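You operate a simulated robot arm through the tools that you are given. There is no shell and no other tool.

Carry out the task below with a simulated two-armed robot. There is one attempt and no reset: what you move stays moved.

## Task
Dab block 57 in the cloth tub and wipe off the sticky mark.
Fine: put the block back and slide the tub lid shut. Set down upright: what you pick out. Where these are worked on the way, their far stop is far enough and under half their travel is too little: tub lid. What is to be rubbed or washed off counts as gone when no trace of it is left.

The check looks at the end state, three seconds after you hand in, the way a careful person would. Anything else that was tipped, shoved, dropped, spilled or broken makes it a failure. Lids that push on must go on centred and level and be pressed home; caps that screw on are set level and turned clockwise until they are tight. Flat cloth is picked up by pressing the open fingertips on it (5 to 10 N) and closing them slowly along it; thin cloth reads only 2 to 8 mm in the jaws.

## Robot
Two 6-joint arms with two-finger grippers on one trunk that stands fixed in place. Base frame: the origin is at the foot of the trunk, x ahead of it, y to its left, z up; the work surface is at about z = 84. Readings come in cm, rad, newtons and seconds.
The left shoulder is at [3, 17.8, 101.3], the right one opposite. With the tool pointing down near the work surface each hand reaches from about 44 to 84 cm from the base axis, measured 20 degrees to its own side. Payload 2.54 kg a hand.
The TCP of each hand is the grasp point between the finger pads, 3 cm short of the fingertips. In the tool frame z runs along the fingers and y along their closing line. Largest opening 11.6 cm; the body of the gripper starts 9.5 cm behind the TCP.
Orientation is told as [roll, pitch, yaw] about the base's x, y, z axes, in that order, counted from this pose: with the fingers straight down and closing along the base's y, the tool's x points along the base's -x, its y along +y and its z along -z.

## Interface
- The arms move only by the tool step_arm. It takes "left_motion", "right_motion" or both (then of equal length, played together; a hand with none holds still); each is a list of rows, each a list of 3 entries, a list of its own where there are three numbers: the shift along the tool's x, y, z in cm, then the turn, a rotation vector about the tool's x, y, z in rad, then the gripper command, from -1 (shut) to 1 (fully open), values between in proportion. In form: [[[x, y, z], [ax, ay, az], hand], ...]. A call has 1 to 20 rows; each row is the pose to reach, as a shift and turn from the pose commanded when the call began, along the tool's axes at that moment. Each row takes 0.2 s and may step no farther than 5 cm and 0.15 rad from the row before; otherwise, or with a gripper value out of range, the whole call is refused. A pose out of reach is approached as far as the arm can. The call stops where the force on the tool passes 40 N (or 10 N more than at its start, if that is more) or the arm is blocked; 0.2 s more then pass. Each finger travels about 15.3 cm/s and halts on what it meets, pressing with about 27 N; the grip force reading is that of the motor and also rises with nothing between the fingers. The clock runs only during rows and for 0.2 s after the last one: add rows that repeat a pose to give the fingers time. The reply holds the time, the measured pose of the TCP, the force on the tool along the base axes, the opening and the grip force, in the units named above and with some noise, with the torque about the TCP (base axes, N m) and any sound that the robot's microphone picked up, and new pictures: "show" is both (left out), scene, wrist or none (wrist: the cameras of the hands that moved).
- Cameras (640 x 400 px; columns grow to the right, rows downward): "scene" is now at [3.87, 2.38, 172.62]; the picture's right is [0.34, -0.94, 0.00], its down [-0.76, -0.27, -0.59] and it looks along [0.56, 0.20, -0.81] (base axes); focal length 343 px, centre (320, 200). "left" rides on the left gripper at [6.9, 1.5, -12.2] in its tool frame; the picture's right is [-0.22, 0.98, 0.00], its down [-0.83, -0.18, -0.53] and it looks along [-0.52, -0.12, 0.85] (tool axes); focal length 251 px, centre (320, 200). "right" rides on the right gripper at [6.9, -1.5, -12.2] in its tool frame; the picture's right is [0.22, 0.98, 0.00], its down [-0.83, 0.18, -0.53] and it looks along [-0.52, 0.11, 0.85] (tool axes); focal length 251 px, centre (320, 200). There is no depth. A picture from a camera that has moved, and an enlarged one, comes with that camera's place and axes in the base frame and with its lens.
- lift_body(by): slides the trunk up (or, below 0, down) by that many cm; the arms and the scene camera ride with it, the base frame stays. It gives what a move gives, with no picture.
- pan_tilt(pan, tilt): turns the head with the scene camera to pan (to the left, within 2.496 rad either way) and tilt (down, from -0.506 to 1.204), counted from straight ahead of the robot. It gives what a move gives, and a new picture of the scene camera.
- enlarge(camera, box): a new picture of the part [left, top, right, bottom] of that camera's present view, enlarged. It takes no simulated time.
- close_job(): hands the job in; it is judged then, once.

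Places have to be worked out from the pictures, the camera data and where the tool is seen. Open the grippers and draw the arms clear of the work before you hand the job in, unless the task says otherwise.

The tools are called after "Emit:" as name(argument=value, ...) on one line, values as JSON. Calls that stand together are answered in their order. step_arm: Moves the arms, as the interface text tells. Its arguments: {"type":"object","properties":{"left_motion":{"type":"array","items":{"type":"array"}},"right_motion":{"type":"array","items":{"type":"array"}},"show":{"type":"string","enum":["both","scene","wrist","none"]}},"required":[]} The other tools are called the same way: lift_body (by) slides the trunk up or down; pan_tilt (pan, tilt) turns the head that bears the scene camera; enlarge (camera, box) takes an enlarged picture of a part of a camera's view; close_job () hands the job in.

At the start:

```text
time_s: 0.0
left_eef_pos: [35.46, 38.14, 117.11]
left_tool_rot: [0.002, 0.0, 0.003]
left_force: [0.0, -0.3, -0.4]
left_wrist_torque: [0.0, -0.01, 0.02]
left_width: 11.58
left_grasp_force: 0.0
right_eef_pos: [51.05, 1.45, 113.88]
right_tool_rot: [0.0, 0.0, 0.001]
right_force: [-0.5, 0.4, -0.1]
right_wrist_torque: [0.04, 0.01, 0.03]
right_width: 11.58
right_grasp_force: 0.1
trunk travel left (down, up): [-22.5, 31.5]
head pan, tilt: [0.344, 0.939]
```

scene: 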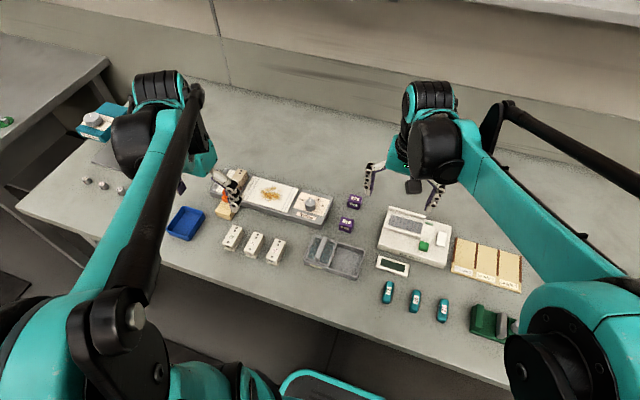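
right: 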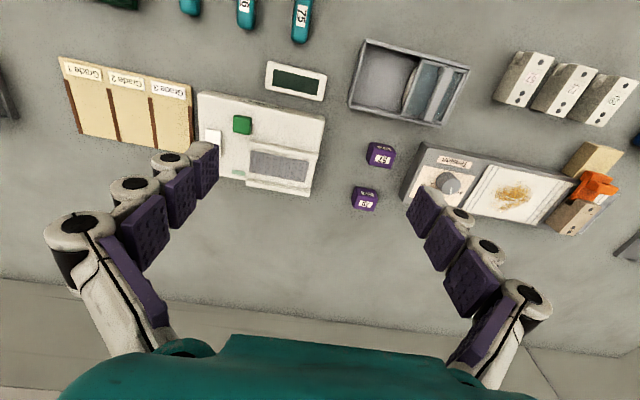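
left: 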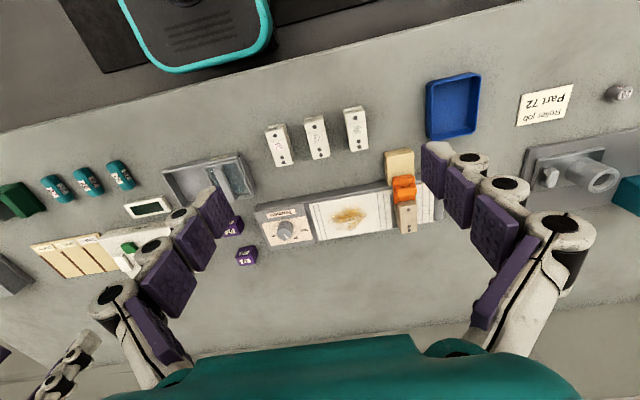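

The pictures show many items: blocks, a tub with a sliding lid, and a hotplate-like panel with a brown mark. I'll enlarge these to read the labels and find the mark.

Emit:
enlarge(camera="scene", box=[200, 160, 380, 280])

Emit:
enlarge(camera="right", box=[340, 20, 640, 220])

Emit:
enlarge(camera="left", box=[150, 80, 450, 280])

Emit:
enlarge(camera="scene", box=[340, 180, 540, 340])

```text
3.33 times, centred on (290, 220) of scene
camera zoom: at [3.87, 2.38, 172.62], right [0.34, -0.94, 0.0], down [-0.76, -0.27, -0.59], along [0.56, 0.2, -0.81], focal length 1144 px, centre (420, 133)
```

zoom: 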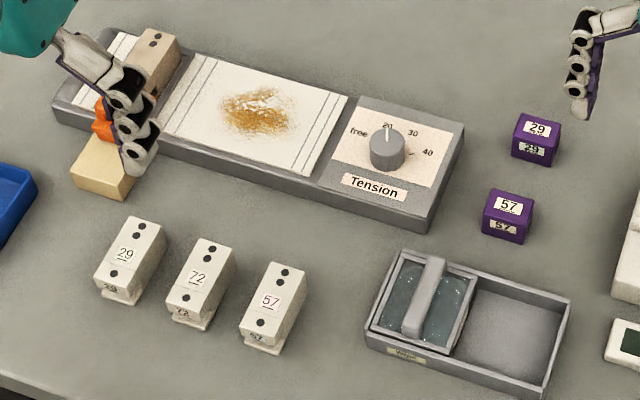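

```text
2.00 times, centred on (490, 120) of right
camera zoom: at [44.12, -0.08, 126.07], right [-0.22, 0.98, 0.0], down [0.83, 0.18, 0.53], along [0.52, 0.11, -0.85], focal length 503 px, centre (-20, 360)
```

zoom: 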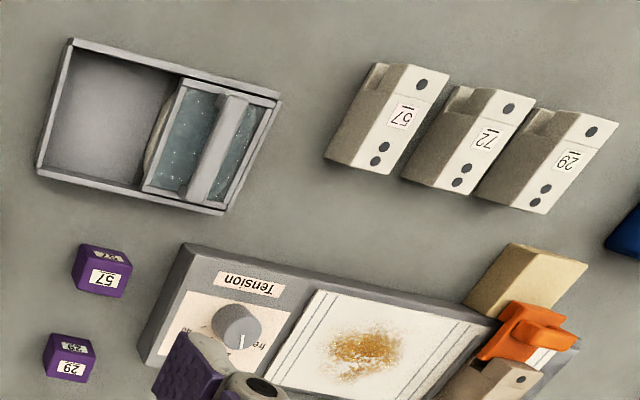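

```text
2.00 times, centred on (300, 180) of left
camera zoom: at [28.61, 39.63, 129.22], right [0.21, 0.98, 0.0], down [0.83, -0.18, 0.53], along [0.52, -0.11, -0.85], focal length 503 px, centre (360, 240)
```

zoom: 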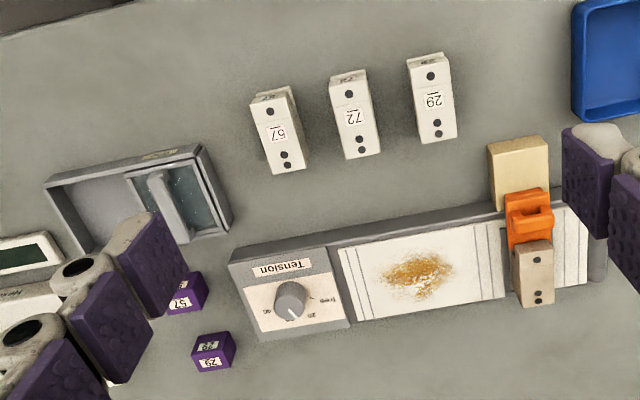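

```text
2.50 times, centred on (440, 260) of scene
camera zoom: at [3.87, 2.38, 172.62], right [0.34, -0.94, 0.0], down [-0.76, -0.27, -0.59], along [0.56, 0.2, -0.81], focal length 858 px, centre (20, 50)
```

zoom: 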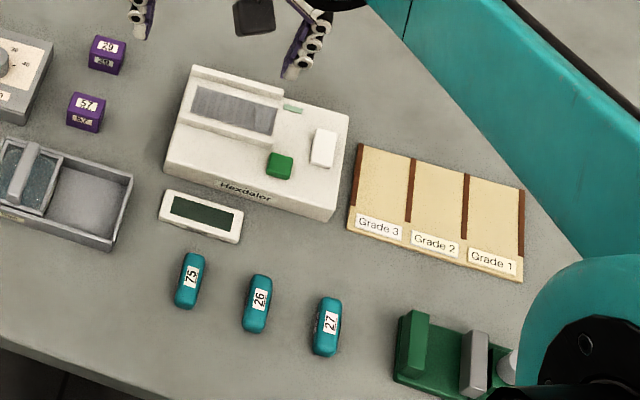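

I need closer views of the tub label, both kinds of "57" items, and the device with the orange clip.

Emit:
enlarge(camera="scene", box=[295, 225, 375, 285])

Emit:
enlarge(camera="scene", box=[215, 215, 295, 270])

Emit:
enlarge(camera="left", box=[370, 130, 450, 250])

Emit:
enlarge(camera="left", box=[255, 95, 375, 175])

Emit:
enlarge(camera="right", box=[335, 30, 475, 220])

```text
6.67 times, centred on (335, 255) of scene
camera zoom: at [3.87, 2.38, 172.62], right [0.34, -0.94, 0.0], down [-0.76, -0.27, -0.59], along [0.56, 0.2, -0.81], focal length 2288 px, centre (220, -167)
```

zoom: 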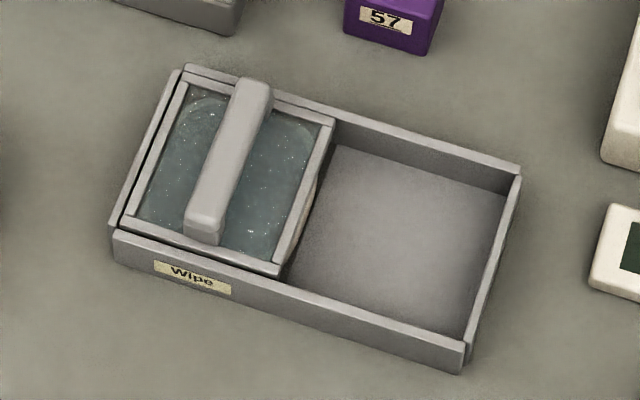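

```text
7.27 times, centred on (255, 242) of scene
camera zoom: at [3.87, 2.38, 172.62], right [0.34, -0.94, 0.0], down [-0.76, -0.27, -0.59], along [0.56, 0.2, -0.81], focal length 2495 px, centre (793, -109)
```

zoom: 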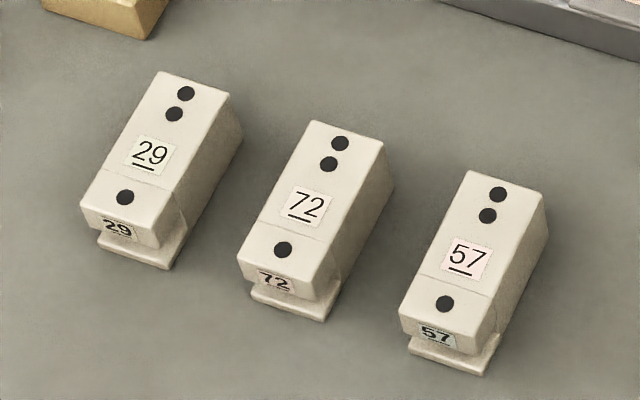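

```text
3.33 times, centred on (410, 190) of left
camera zoom: at [28.61, 39.63, 129.22], right [0.21, 0.98, 0.0], down [0.83, -0.18, 0.53], along [0.52, -0.11, -0.85], focal length 838 px, centre (20, 233)
```

zoom: 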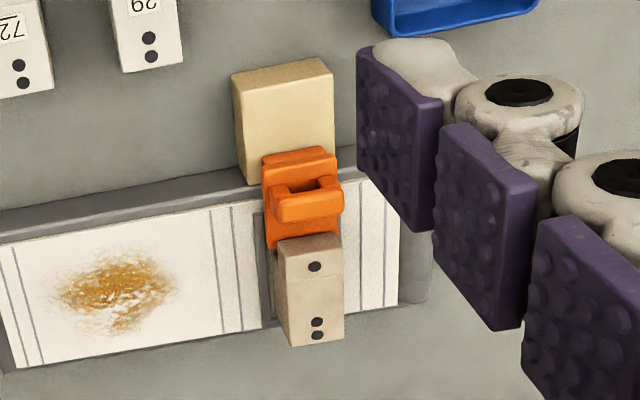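

```text
5.00 times, centred on (315, 135) of left
camera zoom: at [28.61, 39.63, 129.22], right [0.21, 0.98, 0.0], down [0.83, -0.18, 0.53], along [0.52, -0.11, -0.85], focal length 1257 px, centre (345, 525)
```

zoom: 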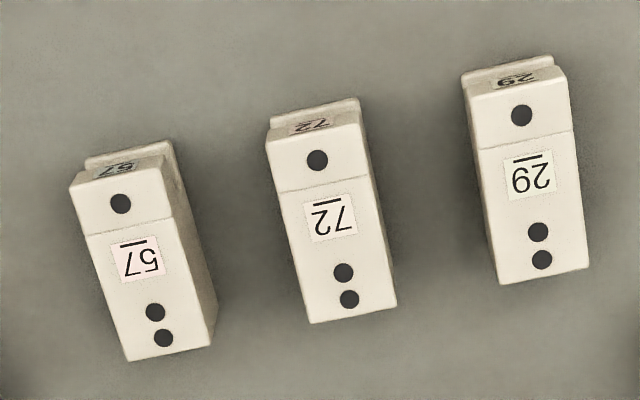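

```text
2.11 times, centred on (405, 125) of right
camera zoom: at [44.12, -0.08, 126.07], right [-0.22, 0.98, 0.0], down [0.83, 0.18, 0.53], along [0.52, 0.11, -0.85], focal length 529 px, centre (141, 358)
```

zoom: 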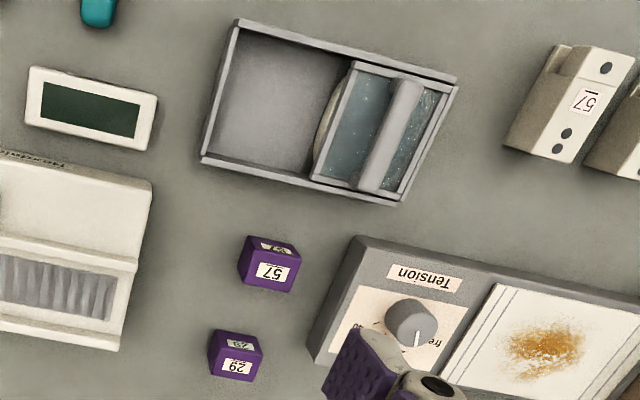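

There are two things labelled 57 (a purple cube and a white dotted piece), so I need a closer look. The left hand goes over the bench at a safe height for a closer wrist view.

Emit:
step_arm(left_motion=[[[-4, 0, 3], [0, 0, 0], 1], [[-8, -2, 6], [0, 0, 0], 1], [[-10, -4, 8], [0, 0, 0], 1], [[-10, -4, 8], [0, 0, 0], 1]])

```text
refused: row 2 steps farther than a row can; nothing moved
```

Rows must step under 5 cm, so I'll use smaller steps.

Emit:
step_arm(left_motion=[[[-3, -1, 2], [0, 0, 0], 1], [[-6, -2, 4], [0, 0, 0], 1], [[-8, -3, 6], [0, 0, 0], 1], [[-10, -4, 8], [0, 0, 0], 1], [[-10, -4, 8], [0, 0, 0], 1]])

```text
time_s: 1.2
left_eef_pos: [45.43, 34.0, 108.96]
left_tool_rot: [0.001, -0.001, 0.001]
left_force: [-0.2, 0.3, 0.5]
left_wrist_torque: [0.0, -0.04, 0.0]
left_width: 11.63
left_grasp_force: 0.1
right_eef_pos: [50.95, 1.42, 113.89]
right_tool_rot: [0.0, 0.0, -0.001]
right_force: [-0.5, 0.5, -0.2]
right_wrist_torque: [0.02, -0.03, 0.02]
right_width: 11.62
right_grasp_force: 0.1
trunk travel left (down, up): [-22.5, 31.5]
head pan, tilt: [0.344, 0.939]
camera scene: at [3.75, 2.37, 172.63], right [0.34, -0.94, 0.0], down [-0.76, -0.27, -0.59], along [0.56, 0.2, -0.81], focal length 343 px, centre (320, 200)
camera left: at [38.52, 35.56, 121.15], right [0.21, 0.98, 0.0], down [0.83, -0.18, 0.53], along [0.52, -0.11, -0.85], focal length 251 px, centre (320, 200)
```

scene: 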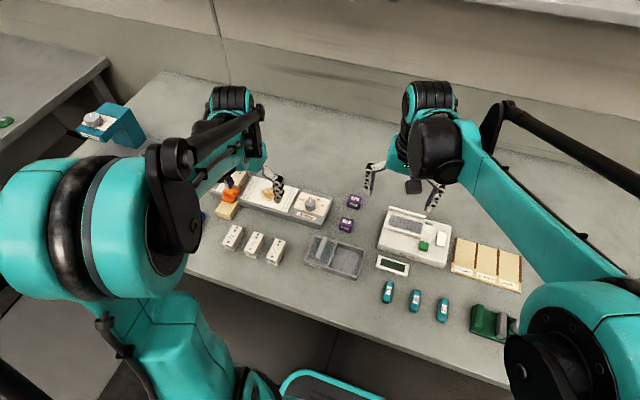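
left: 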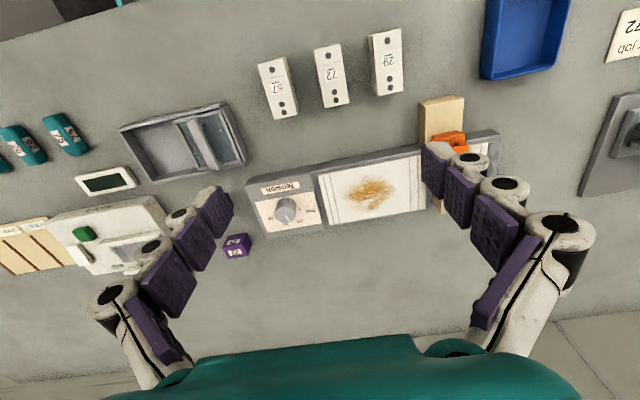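

I'll zoom in on the mark device, the roller device and the rest of the bench to work out which item is meant.

Emit:
enlarge(camera="scene", box=[195, 160, 345, 260])

Emit:
enlarge(camera="left", box=[240, 20, 420, 130])

Emit:
enlarge(camera="scene", box=[60, 90, 240, 220])

Emit:
enlarge(camera="left", box=[110, 90, 260, 190])

Emit:
pan_tilt(pan=0.9, tilt=0.8)

```text
4.00 times, centred on (270, 210) of scene
camera zoom: at [3.75, 2.37, 172.63], right [0.34, -0.94, 0.0], down [-0.76, -0.27, -0.59], along [0.56, 0.2, -0.81], focal length 1372 px, centre (520, 160)
```

zoom: 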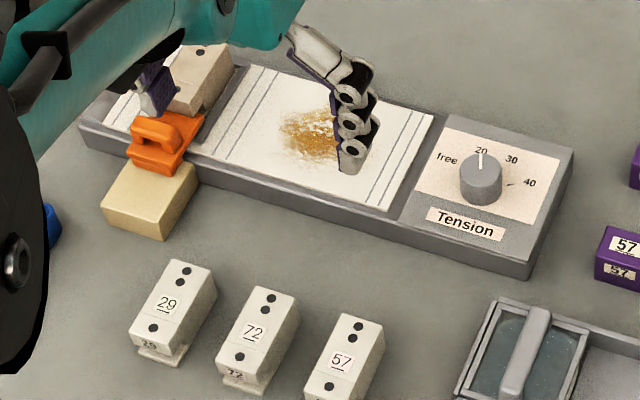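

```text
3.56 times, centred on (330, 75) of left
camera zoom: at [38.52, 35.56, 121.15], right [0.21, 0.98, 0.0], down [0.83, -0.18, 0.53], along [0.52, -0.11, -0.85], focal length 894 px, centre (284, 644)
```

zoom: 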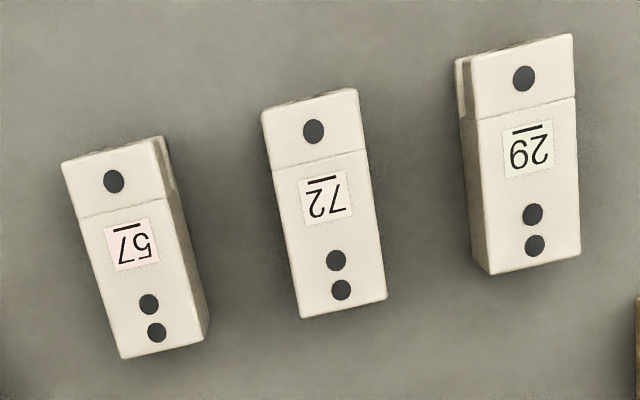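

```text
3.08 times, centred on (150, 155) of scene
camera zoom: at [3.75, 2.37, 172.63], right [0.34, -0.94, 0.0], down [-0.76, -0.27, -0.59], along [0.56, 0.2, -0.81], focal length 1056 px, centre (843, 338)
```

zoom: 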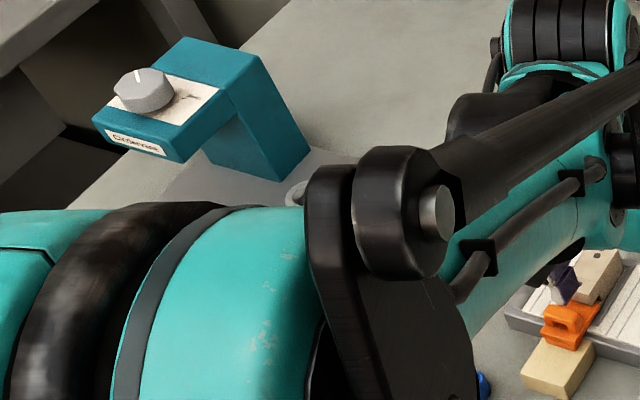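

```text
4.00 times, centred on (185, 140) of left
camera zoom: at [38.52, 35.56, 121.15], right [0.21, 0.98, 0.0], down [0.83, -0.18, 0.53], along [0.52, -0.11, -0.85], focal length 1006 px, centre (860, 440)
```

zoom: 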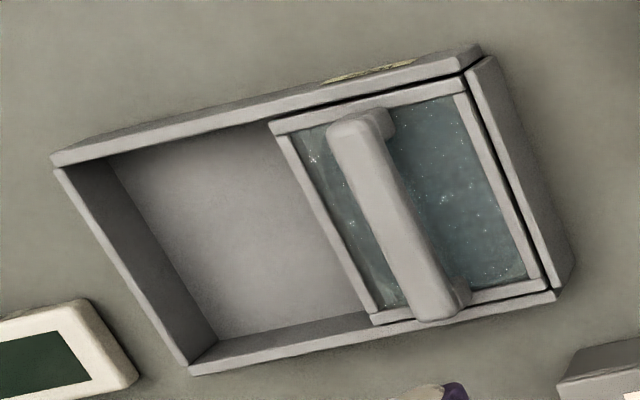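

```text
time_s: 2.2
left_eef_pos: [45.38, 34.11, 109.04]
left_tool_rot: [0.001, -0.001, 0.002]
left_force: [-1.5, 0.4, 0.0]
left_wrist_torque: [0.03, -0.01, -0.04]
left_width: 11.59
left_grasp_force: 0.0
right_eef_pos: [51.04, 1.39, 113.88]
right_tool_rot: [-0.001, 0.0, 0.001]
right_force: [0.6, 0.2, -1.2]
right_wrist_torque: [-0.02, 0.02, 0.03]
right_width: 11.6
right_grasp_force: 0.1
trunk travel left (down, up): [-22.5, 31.5]
head pan, tilt: [0.901, 0.799]
camera scene: at [1.98, 6.21, 173.69], right [0.78, -0.62, 0.0], down [-0.45, -0.56, -0.7], along [0.43, 0.55, -0.72], focal length 343 px, centre (320, 200)
```

scene: 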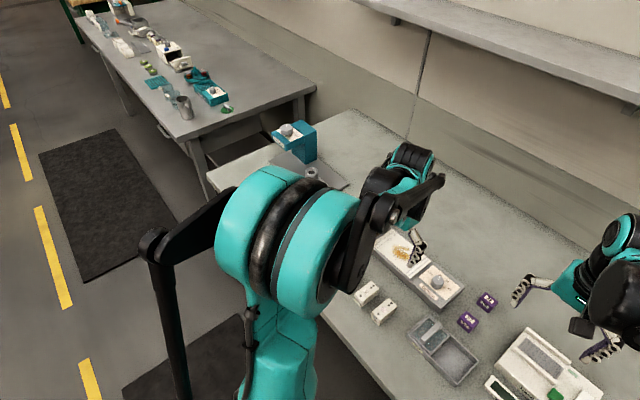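

The mark's device and pieces remain ambiguous; I'll look to the right side of the bench with the head and bring the right wrist camera nearer to the purple cubes and tub.

Emit:
pan_tilt(pan=-0.1, tilt=0.95)

Emit:
step_arm(left_motion=[[[3, 3, -2], [0, 0, 0], 1], [[6, 6, -2], [0, 0, 0], 1], [[8, 9, -1], [0, 0, 0], 1], [[8, 11, 0], [0, 0, 0], 1], [[8, 11, 0], [0, 0, 0], 1]], right_motion=[[[0, 2, 3], [0, 0, 0], 1], [[0, 4, 6], [0, 0, 0], 1], [[0, 6, 9], [0, 0, 0], 1], [[0, 8, 12], [0, 0, 0], 1], [[0, 8, 12], [0, 0, 0], 1]])

```text
time_s: 3.4
left_eef_pos: [45.48, 34.05, 109.0]
left_tool_rot: [0.002, -0.001, 0.002]
left_force: [0.2, 0.1, -0.6]
left_wrist_torque: [-0.03, 0.04, 0.01]
left_width: 11.63
left_grasp_force: 0.0
right_eef_pos: [51.08, 1.35, 113.81]
right_tool_rot: [-0.001, -0.001, -0.001]
right_force: [-0.2, -0.1, -0.1]
right_wrist_torque: [0.0, 0.01, -0.05]
right_width: 11.59
right_grasp_force: 0.1
trunk travel left (down, up): [-22.5, 31.5]
head pan, tilt: [-0.099, 0.949]
camera scene: at [4.2, -0.81, 172.54], right [-0.1, -1.0, 0.0], down [-0.81, 0.08, -0.58], along [0.58, -0.06, -0.81], focal length 343 px, centre (320, 200)
```

scene: 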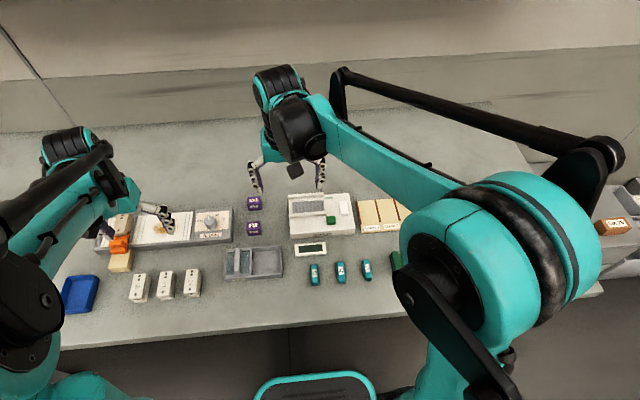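

```text
time_s: 4.6
left_eef_pos: [37.37, 45.05, 108.97]
left_tool_rot: [0.002, 0.0, 0.001]
left_force: [-0.4, 0.8, -0.4]
left_wrist_torque: [0.02, -0.02, 0.02]
left_width: 11.57
left_grasp_force: 0.0
right_eef_pos: [50.94, 9.35, 101.91]
right_tool_rot: [0.001, -0.001, 0.0]
right_force: [-0.7, -0.2, 0.3]
right_wrist_torque: [0.02, -0.03, 0.01]
right_width: 11.61
right_grasp_force: 0.1
trunk travel left (down, up): [-22.5, 31.5]
head pan, tilt: [-0.099, 0.949]
camera scene: at [4.08, -0.94, 172.55], right [-0.1, -1.0, 0.0], down [-0.81, 0.08, -0.58], along [0.58, -0.06, -0.81], focal length 343 px, centre (320, 200)
camera right: at [44.05, 7.82, 114.12], right [-0.22, 0.98, 0.0], down [0.83, 0.18, 0.53], along [0.52, 0.12, -0.85], focal length 251 px, centre (320, 200)
camera left: at [30.47, 46.56, 121.19], right [0.21, 0.98, 0.0], down [0.83, -0.18, 0.53], along [0.52, -0.11, -0.85], focal length 251 px, centre (320, 200)
```

scene: 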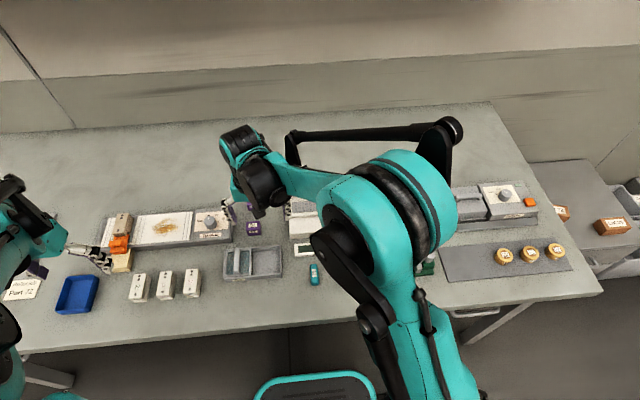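
right: 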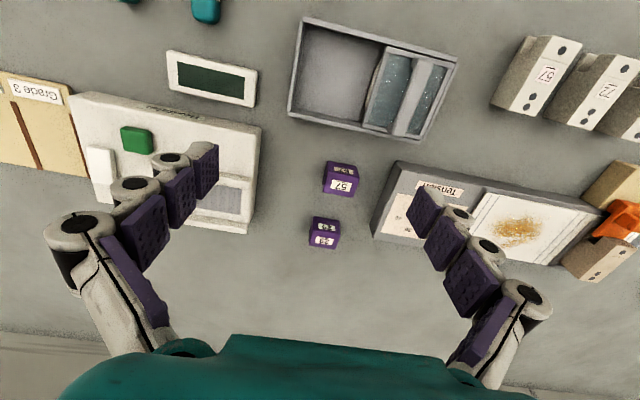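
left: 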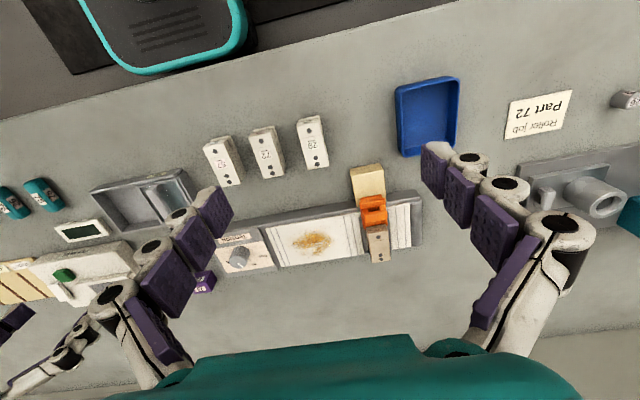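

I'll enlarge the clip area, the purple cubes, the white pieces, and the far-right items.

Emit:
enlarge(camera="left", box=[320, 150, 440, 280])

Emit:
enlarge(camera="right", box=[290, 140, 390, 260])

Emit:
enlarge(camera="right", box=[480, 20, 640, 150])

Emit:
enlarge(camera="scene", box=[430, 160, 640, 290])

Emit:
enlarge(camera="scene", box=[90, 190, 300, 310])

Emit:
enlarge(camera="right", box=[270, 0, 470, 150])

```text
3.08 times, centred on (380, 215) of left
camera zoom: at [30.47, 46.56, 121.19], right [0.21, 0.98, 0.0], down [0.83, -0.18, 0.53], along [0.52, -0.11, -0.85], focal length 774 px, centre (135, 154)
```

zoom: 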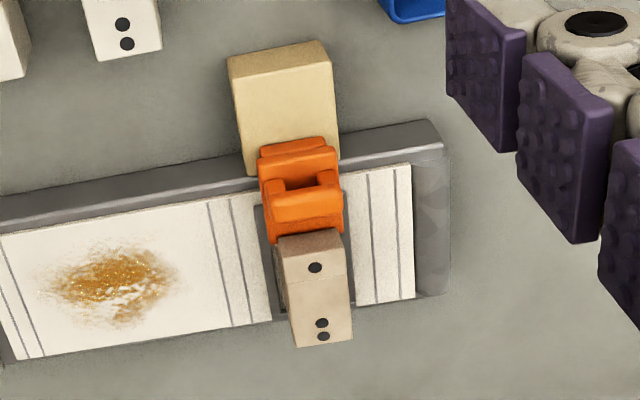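

```text
3.33 times, centred on (340, 200) of right
camera zoom: at [44.05, 7.82, 114.12], right [-0.22, 0.98, 0.0], down [0.83, 0.18, 0.53], along [0.52, 0.12, -0.85], focal length 838 px, centre (253, 200)
```

zoom: 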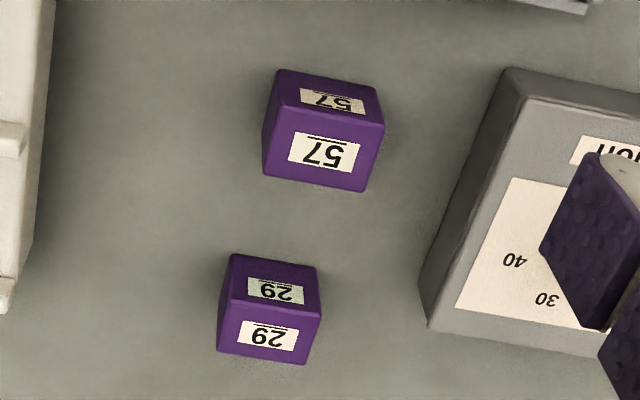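

```text
3.08 times, centred on (560, 85) of right
camera zoom: at [44.05, 7.82, 114.12], right [-0.22, 0.98, 0.0], down [0.83, 0.18, 0.53], along [0.52, 0.12, -0.85], focal length 774 px, centre (-418, 554)
```

zoom: 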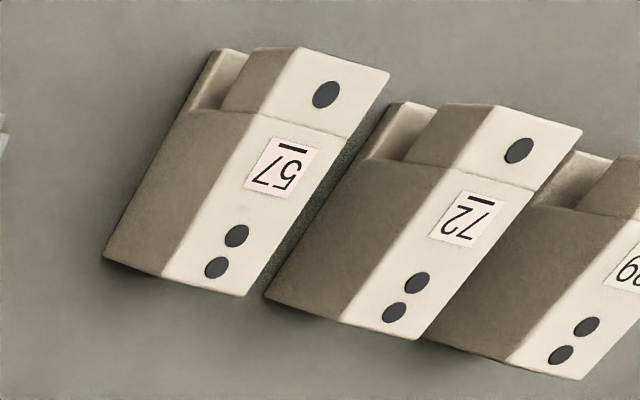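

```text
3.05 times, centred on (535, 225) of scene
camera zoom: at [4.08, -0.94, 172.55], right [-0.1, -1.0, 0.0], down [-0.81, 0.08, -0.58], along [0.58, -0.06, -0.81], focal length 1046 px, centre (-335, 124)
```

zoom: 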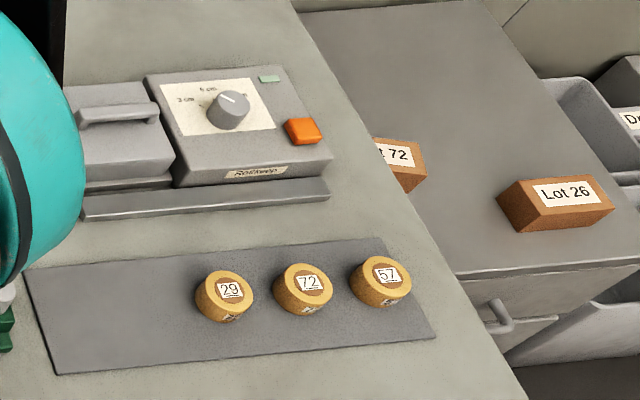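

```text
3.05 times, centred on (195, 250) of scene
camera zoom: at [4.08, -0.94, 172.55], right [-0.1, -1.0, 0.0], down [-0.81, 0.08, -0.58], along [0.58, -0.06, -0.81], focal length 1046 px, centre (701, 48)
```

zoom: 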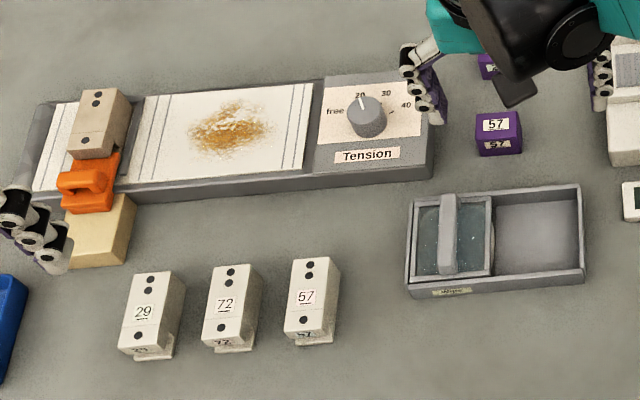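

```text
2.67 times, centred on (370, 75) of right
camera zoom: at [44.05, 7.82, 114.12], right [-0.22, 0.98, 0.0], down [0.83, 0.18, 0.53], along [0.52, 0.12, -0.85], focal length 670 px, centre (187, 533)
```

zoom: 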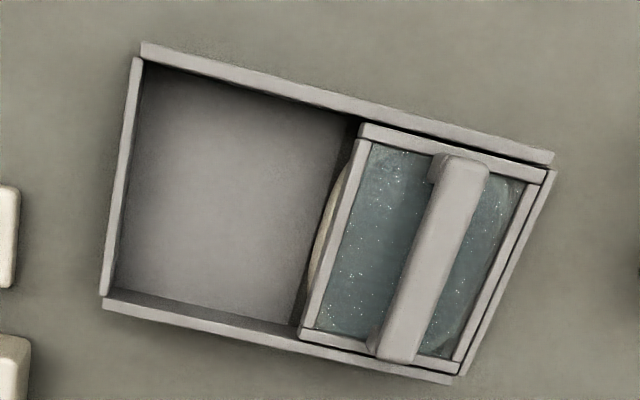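

Another device on the left ("Circlervane") may also bear some marking, so I'll turn the head back there and zoom in to rule out other marks.

Emit:
pan_tilt(pan=0.8, tilt=0.8)

Emit:
step_arm(right_motion=[[[0, 0, -3], [0, 0, 0], 1], [[0, -2, -6], [0, 0, 0], 1], [[0, -5, -9], [0, 0, 0], 1], [[0, -9, -10], [0, 0, 0], 1], [[0, -13, -10], [0, 0, 0], 1]], left_motion=[[[0, 3, -2], [0, 0, 0], 1], [[0, 6, -4], [0, 0, 0], 1], [[0, 9, -4], [0, 0, 0], 1], [[0, 12, -4], [0, 0, 0], 1], [[0, 15, -4], [0, 0, 0], 1]])

```text
time_s: 5.8
left_eef_pos: [37.41, 44.94, 108.86]
left_tool_rot: [0.002, 0.0, 0.003]
left_force: [0.2, -0.3, 0.2]
left_wrist_torque: [0.03, 0.02, 0.01]
left_width: 11.61
left_grasp_force: 0.0
right_eef_pos: [51.03, 9.28, 101.97]
right_tool_rot: [0.0, 0.001, -0.001]
right_force: [0.3, 0.5, -0.3]
right_wrist_torque: [0.01, 0.04, 0.02]
right_width: 11.58
right_grasp_force: 0.0
trunk travel left (down, up): [-22.5, 31.5]
head pan, tilt: [0.799, 0.799]
camera scene: at [2.6, 5.69, 173.69], right [0.72, -0.7, 0.0], down [-0.5, -0.51, -0.7], along [0.49, 0.5, -0.72], focal length 343 px, centre (320, 200)
```

scene: 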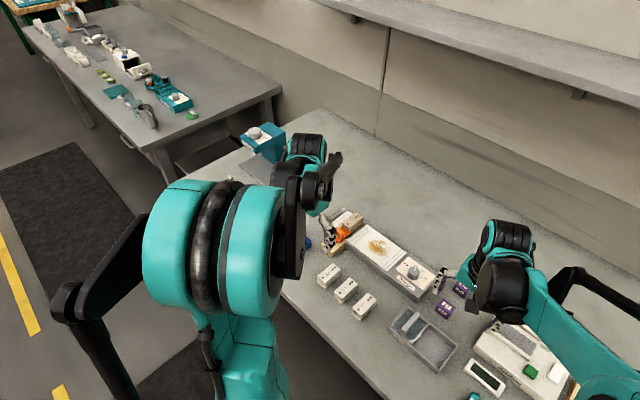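

```text
time_s: 7.0
left_eef_pos: [37.43, 60.34, 113.03]
left_tool_rot: [0.003, 0.001, 0.001]
left_force: [-0.1, 0.1, 0.5]
left_wrist_torque: [-0.01, 0.01, -0.01]
left_width: 11.59
left_grasp_force: 0.1
right_eef_pos: [51.17, -3.55, 111.88]
right_tool_rot: [0.0, 0.001, 0.002]
right_force: [0.1, 0.3, -0.1]
right_wrist_torque: [-0.02, -0.01, -0.02]
right_width: 11.61
right_grasp_force: 0.0
trunk travel left (down, up): [-22.5, 31.5]
head pan, tilt: [0.799, 0.799]
camera scene: at [2.61, 5.73, 173.69], right [0.72, -0.7, 0.0], down [-0.5, -0.51, -0.7], along [0.49, 0.5, -0.72], focal length 343 px, centre (320, 200)
camera right: at [44.21, -5.0, 124.03], right [-0.22, 0.98, 0.0], down [0.83, 0.18, 0.53], along [0.52, 0.12, -0.85], focal length 251 px, centre (320, 200)
camera left: at [30.58, 61.69, 125.23], right [0.21, 0.98, 0.0], down [0.83, -0.18, 0.53], along [0.52, -0.11, -0.85], focal length 251 px, centre (320, 200)
```

scene: 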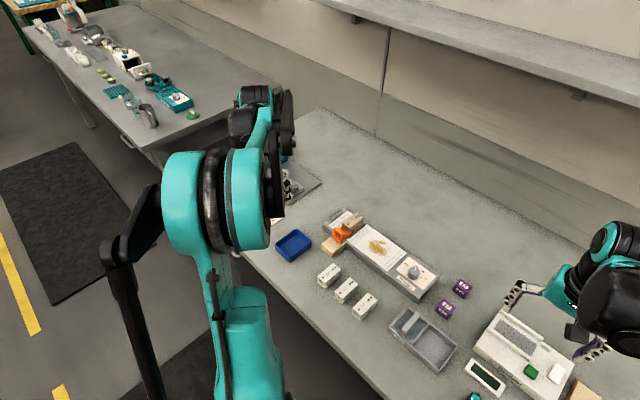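
right: 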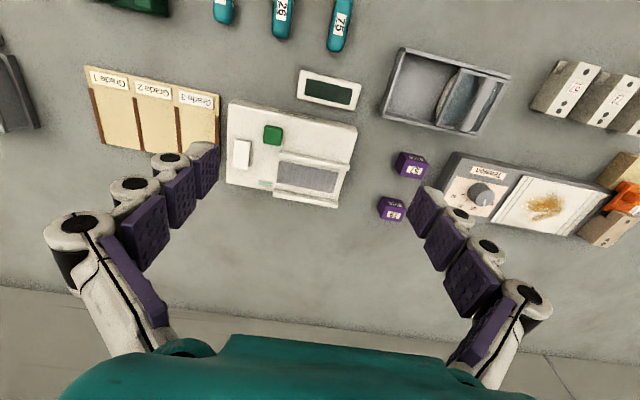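
left: 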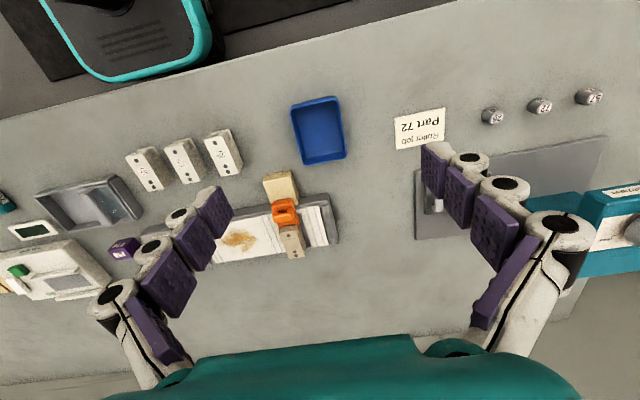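

Emit:
enlarge(camera="left", box=[380, 70, 640, 260])

Emit:
enlarge(camera="scene", box=[300, 190, 480, 330])

Emit:
enlarge(camera="left", box=[110, 80, 350, 270])

Emit:
enlarge(camera="scene", box=[20, 0, 220, 130])

```text
2.11 times, centred on (510, 165) of left
camera zoom: at [30.58, 61.69, 125.23], right [0.21, 0.98, 0.0], down [0.83, -0.18, 0.53], along [0.52, -0.11, -0.85], focal length 529 px, centre (-80, 274)
```

zoom: 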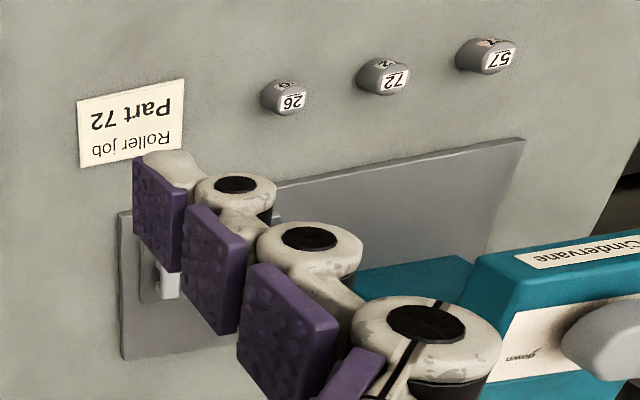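

```text
2.86 times, centred on (390, 260) of scene
camera zoom: at [2.61, 5.73, 173.69], right [0.72, -0.7, 0.0], down [-0.5, -0.51, -0.7], along [0.49, 0.5, -0.72], focal length 980 px, centre (120, 29)
```

zoom: 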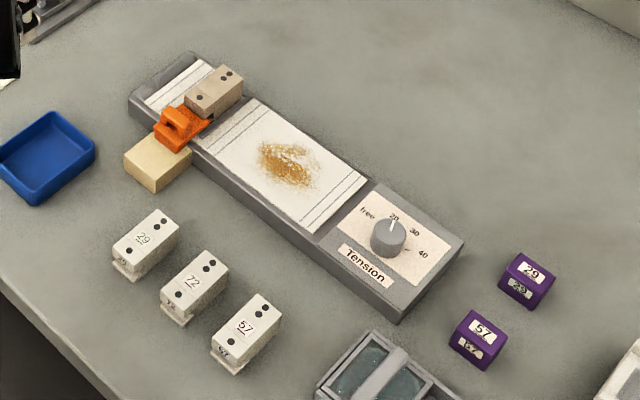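

```text
2.11 times, centred on (230, 175) of left
camera zoom: at [30.58, 61.69, 125.23], right [0.21, 0.98, 0.0], down [0.83, -0.18, 0.53], along [0.52, -0.11, -0.85], focal length 529 px, centre (510, 253)
```

zoom: 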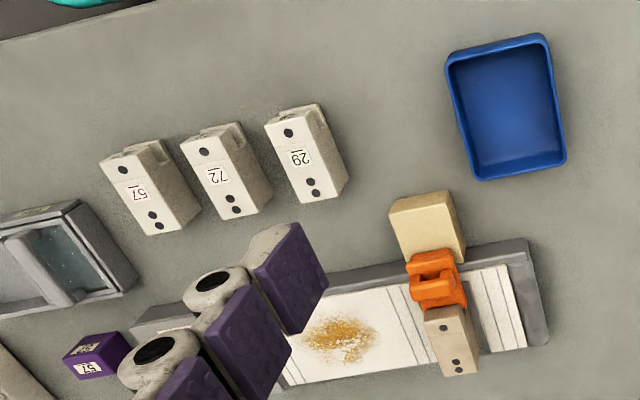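

```text
3.08 times, centred on (120, 65) of scene
camera zoom: at [2.61, 5.73, 173.69], right [0.72, -0.7, 0.0], down [-0.5, -0.51, -0.7], along [0.49, 0.5, -0.72], focal length 1056 px, centre (935, 615)
```

zoom: 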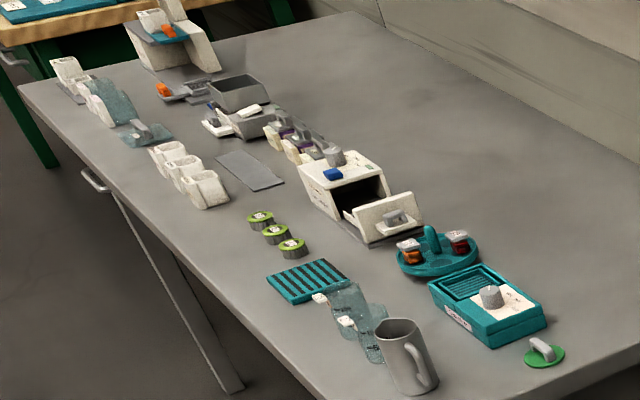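

The roller parts, pucks and teal pieces each belong to other stations. I'll bring the left wrist camera close to the white pieces for a detailed look at their shape, and at the clip.

Emit:
step_arm(left_motion=[[[1, -4, 1], [0, 0, 0], 1], [[2, -8, 3], [0, 0, 0], 1], [[3, -12, 5], [0, 0, 0], 1], [[4, -16, 7], [0, 0, 0], 1], [[5, -20, 9], [0, 0, 0], 1], [[5, -24, 11], [0, 0, 0], 1], [[5, -27, 13], [0, 0, 0], 1], [[5, -27, 13], [0, 0, 0], 1]])

```text
time_s: 8.8
left_eef_pos: [32.47, 33.07, 100.02]
left_tool_rot: [0.001, -0.001, 0.001]
left_force: [-0.5, 0.1, -0.3]
left_wrist_torque: [-0.01, -0.02, -0.02]
left_width: 11.62
left_grasp_force: 0.1
right_eef_pos: [51.14, -3.37, 111.88]
right_tool_rot: [0.0, -0.001, 0.001]
right_force: [0.3, 1.2, 0.8]
right_wrist_torque: [-0.01, 0.02, 0.02]
right_width: 11.57
right_grasp_force: 0.1
trunk travel left (down, up): [-22.5, 31.5]
head pan, tilt: [0.799, 0.799]
camera scene: at [2.56, 5.71, 173.7], right [0.72, -0.7, 0.0], down [-0.5, -0.51, -0.7], along [0.49, 0.5, -0.72], focal length 343 px, centre (320, 200)
camera left: at [25.63, 34.6, 112.23], right [0.21, 0.98, 0.0], down [0.83, -0.18, 0.53], along [0.52, -0.11, -0.85], focal length 251 px, centre (320, 200)
```

scene: 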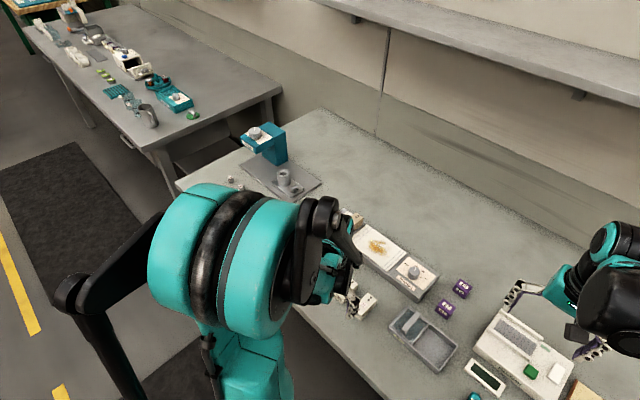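
left: 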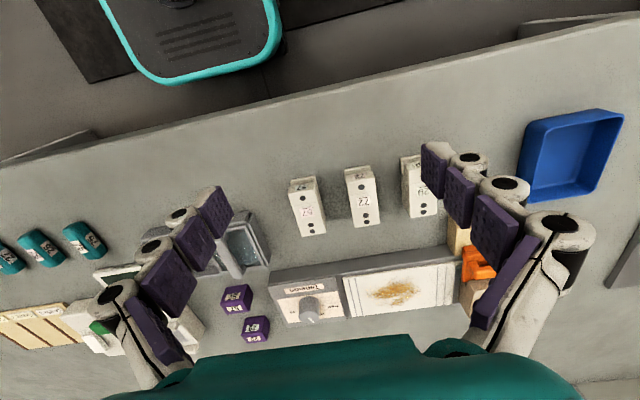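

Emit:
enlarge(camera="left", box=[280, 150, 390, 245])

Emit:
enlarge(camera="left", box=[205, 260, 345, 350])

Emit:
enlarge(camera="left", box=[180, 180, 280, 280])

```text
4.21 times, centred on (335, 198) of left
camera zoom: at [25.63, 34.6, 112.23], right [0.21, 0.98, 0.0], down [0.83, -0.18, 0.53], along [0.52, -0.11, -0.85], focal length 1059 px, centre (257, 210)
```

zoom: 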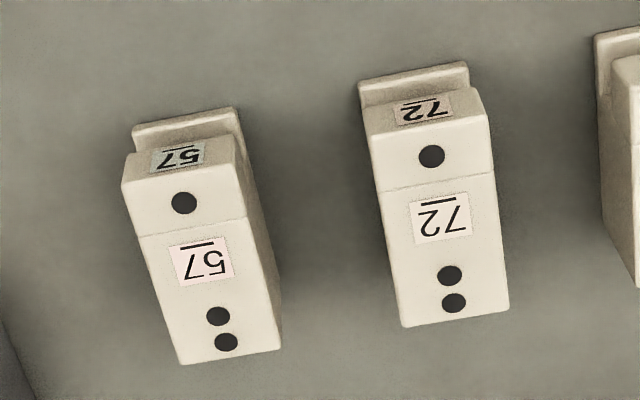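

```text
4.44 times, centred on (275, 305) of left
camera zoom: at [25.63, 34.6, 112.23], right [0.21, 0.98, 0.0], down [0.83, -0.18, 0.53], along [0.52, -0.11, -0.85], focal length 1118 px, centre (520, -267)
```

zoom: 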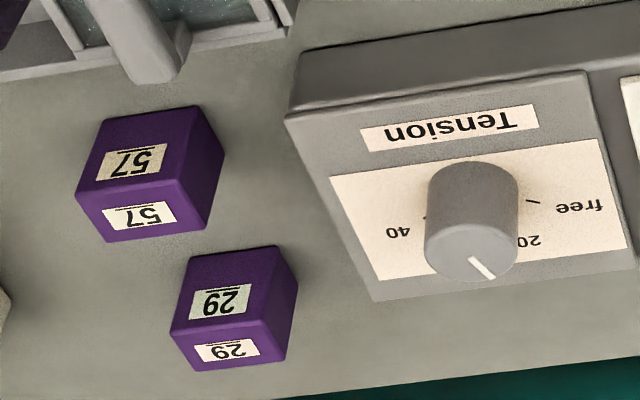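

```text
4.00 times, centred on (230, 230) of left
camera zoom: at [25.63, 34.6, 112.23], right [0.21, 0.98, 0.0], down [0.83, -0.18, 0.53], along [0.52, -0.11, -0.85], focal length 1006 px, centre (680, 80)
```

zoom: 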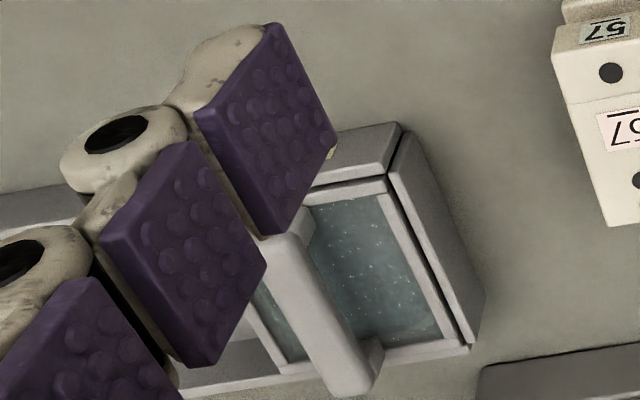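

The white dotted pieces look like cartridges for the carriage with the orange latch (the installed tan one is the same shape), so the plain purple cube 57 is the "block". I'll draw the right hand away to the right and get a clean view of the cube and tub for measuring.

Emit:
step_arm(right_motion=[[[0, -4, 0], [0, 0, 0], 1], [[0, -8, 0], [0, 0, 0], 1], [[0, -12, 0], [0, 0, 0], 1], [[0, -16, 0], [0, 0, 0], 1], [[0, -20, 0], [0, 0, 0], 1]], show="none")

Emit:
pan_tilt(pan=0.25, tilt=0.95)

Emit:
enlarge(camera="scene", box=[260, 160, 380, 235])

Emit:
enlarge(camera="scene", box=[150, 150, 310, 250])

```text
time_s: 10.0
left_eef_pos: [32.54, 33.03, 100.04]
left_tool_rot: [0.002, -0.002, 0.003]
left_force: [1.2, 0.2, 0.1]
left_wrist_torque: [0.01, 0.0, 0.01]
left_width: 11.61
left_grasp_force: 0.0
right_eef_pos: [51.09, -23.64, 111.87]
right_tool_rot: [0.0, 0.001, 0.0]
right_force: [0.7, 0.7, -0.7]
right_wrist_torque: [0.02, -0.03, -0.03]
right_width: 11.61
right_grasp_force: 0.1
trunk travel left (down, up): [-22.5, 31.5]
head pan, tilt: [0.799, 0.799]
```

```text
time_s: 11.0
left_eef_pos: [32.5, 33.05, 100.03]
left_tool_rot: [0.002, 0.0, 0.002]
left_force: [0.4, -0.2, 0.0]
left_wrist_torque: [0.02, -0.01, -0.01]
left_width: 11.58
left_grasp_force: 0.1
right_eef_pos: [51.19, -23.51, 111.92]
right_tool_rot: [0.0, 0.001, 0.0]
right_force: [-0.2, 0.1, -0.5]
right_wrist_torque: [-0.05, -0.01, 0.0]
right_width: 11.59
right_grasp_force: 0.1
trunk travel left (down, up): [-22.5, 31.5]
head pan, tilt: [0.25, 0.949]
camera scene: at [4.01, 1.7, 172.54], right [0.25, -0.97, 0.0], down [-0.79, -0.2, -0.58], along [0.56, 0.14, -0.81], focal length 343 px, centre (320, 200)
```

scene: 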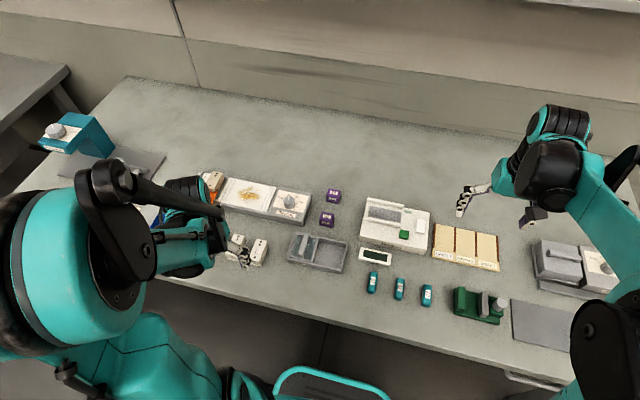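

```text
5.33 times, centred on (320, 198) of scene
camera zoom: at [4.01, 1.7, 172.54], right [0.25, -0.97, 0.0], down [-0.79, -0.2, -0.58], along [0.56, 0.14, -0.81], focal length 1830 px, centre (320, 213)
```

zoom: 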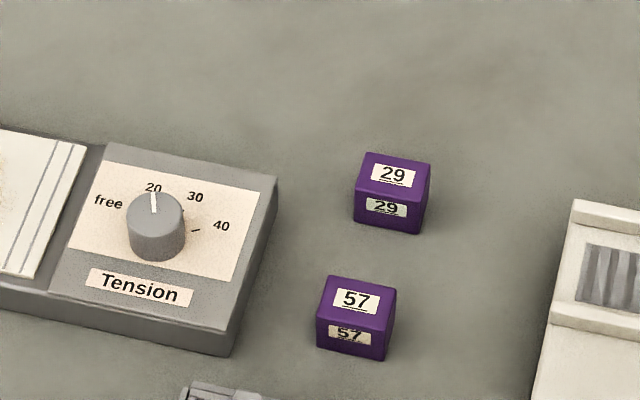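

```text
4.00 times, centred on (230, 200) of scene
camera zoom: at [4.01, 1.7, 172.54], right [0.25, -0.97, 0.0], down [-0.79, -0.2, -0.58], along [0.56, 0.14, -0.81], focal length 1372 px, centre (680, 200)
```

zoom: 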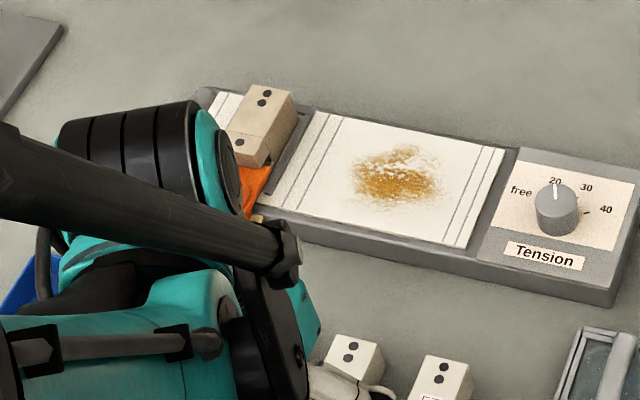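

The cube 57 measures roughly 3 x 3.9 cm, centred near (58, 13.3), about 3.2 cm tall; the tub spans x 42.6–51, y 5.9–20.9, and the lid handle runs along x at y≈17. I move the left hand above the handle with a 4 cm opening and check alignment.

Emit:
step_arm(left_motion=[[[-3, -3, 0], [0, 0, 0], 0.5], [[-6, -6, 0], [0, 0, 0], 0], [[-9, -9, 0], [0, 0, 0], -0.31], [[-12, -12, 0], [0, 0, 0], -0.31], [[-14.5, -16, 0], [0, 0, 0], -0.31], [[-14.5, -16, 3], [0, 0, 0], -0.31], [[-14.5, -16, 3], [0, 0, 0], -0.31]])

```text
time_s: 12.6
left_eef_pos: [46.95, 17.0, 96.98]
left_tool_rot: [0.001, 0.0, 0.001]
left_force: [0.7, 0.1, 1.0]
left_wrist_torque: [-0.01, 0.02, -0.03]
left_width: 4.01
left_grasp_force: 0.0
right_eef_pos: [51.09, -23.61, 111.88]
right_tool_rot: [0.0, 0.0, 0.001]
right_force: [-0.4, -0.1, 1.3]
right_wrist_torque: [0.02, 0.04, 0.03]
right_width: 11.61
right_grasp_force: 0.0
trunk travel left (down, up): [-22.5, 31.5]
head pan, tilt: [0.25, 0.949]
camera scene: at [3.94, 1.6, 172.55], right [0.25, -0.97, 0.0], down [-0.79, -0.2, -0.58], along [0.56, 0.14, -0.81], focal length 343 px, centre (320, 200)
camera left: at [40.09, 18.55, 109.17], right [0.21, 0.98, 0.0], down [0.83, -0.18, 0.53], along [0.52, -0.11, -0.85], focal length 251 px, centre (320, 200)
```

scene: 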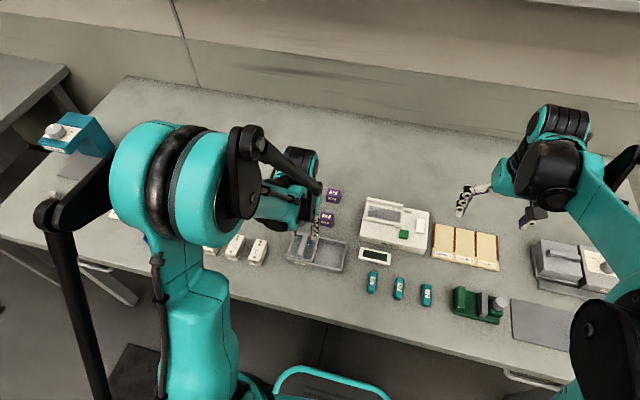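
left: 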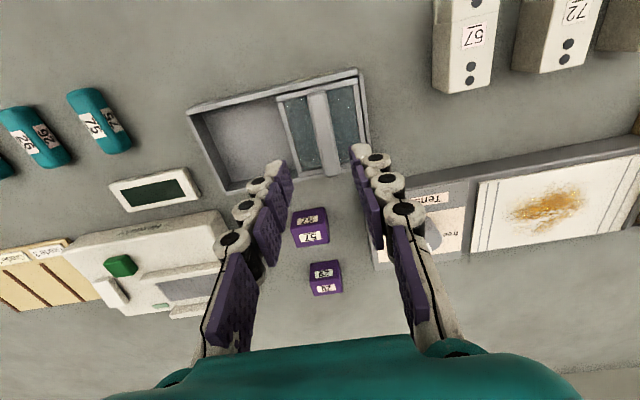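

The handle lies around y≈17.4, x 43–49.5, inside my jaw opening. I'll shift 0.3 cm left, descend to about z 90.6 and close on the handle.

Emit:
step_arm(left_motion=[[[0.4, 0.3, 2], [0, 0, 0], -0.31], [[0.4, 0.3, 4], [0, 0, 0], -0.31], [[0.4, 0.3, 5.4], [0, 0, 0], -0.31], [[0.4, 0.3, 6.4], [0, 0, 0], -0.31], [[0.4, 0.3, 6.4], [0, 0, 0], -0.31]])

```text
time_s: 13.8
left_eef_pos: [46.59, 17.27, 90.63]
left_tool_rot: [0.001, 0.001, 0.001]
left_force: [0.1, 0.4, 0.0]
left_wrist_torque: [0.04, -0.01, -0.03]
left_width: 4.0
left_grasp_force: 0.1
right_eef_pos: [51.18, -23.67, 111.91]
right_tool_rot: [0.0, 0.0, -0.001]
right_force: [1.2, 0.9, -0.4]
right_wrist_torque: [-0.02, -0.03, 0.0]
right_width: 11.61
right_grasp_force: 0.0
trunk travel left (down, up): [-22.5, 31.5]
head pan, tilt: [0.25, 0.949]
camera scene: at [3.99, 1.69, 172.54], right [0.25, -0.97, 0.0], down [-0.79, -0.2, -0.58], along [0.56, 0.14, -0.81], focal length 343 px, centre (320, 200)
camera left: at [39.7, 18.9, 102.78], right [0.21, 0.98, 0.0], down [0.83, -0.18, 0.53], along [0.52, -0.11, -0.85], focal length 251 px, centre (320, 200)
```

scene: 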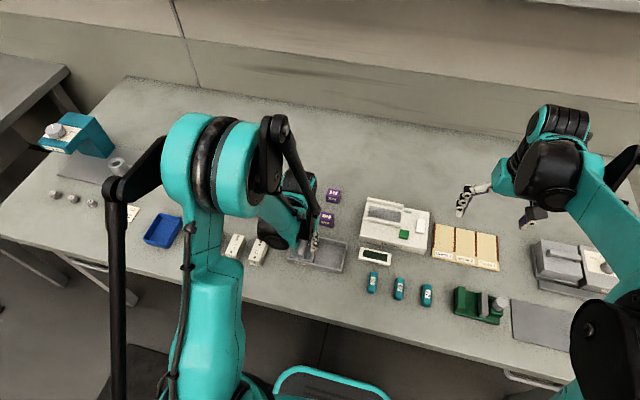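
left: 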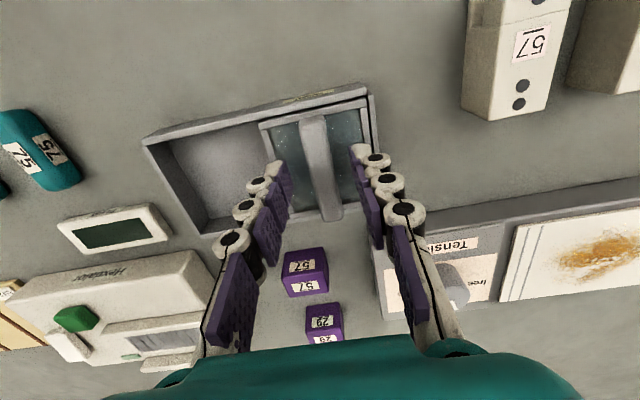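

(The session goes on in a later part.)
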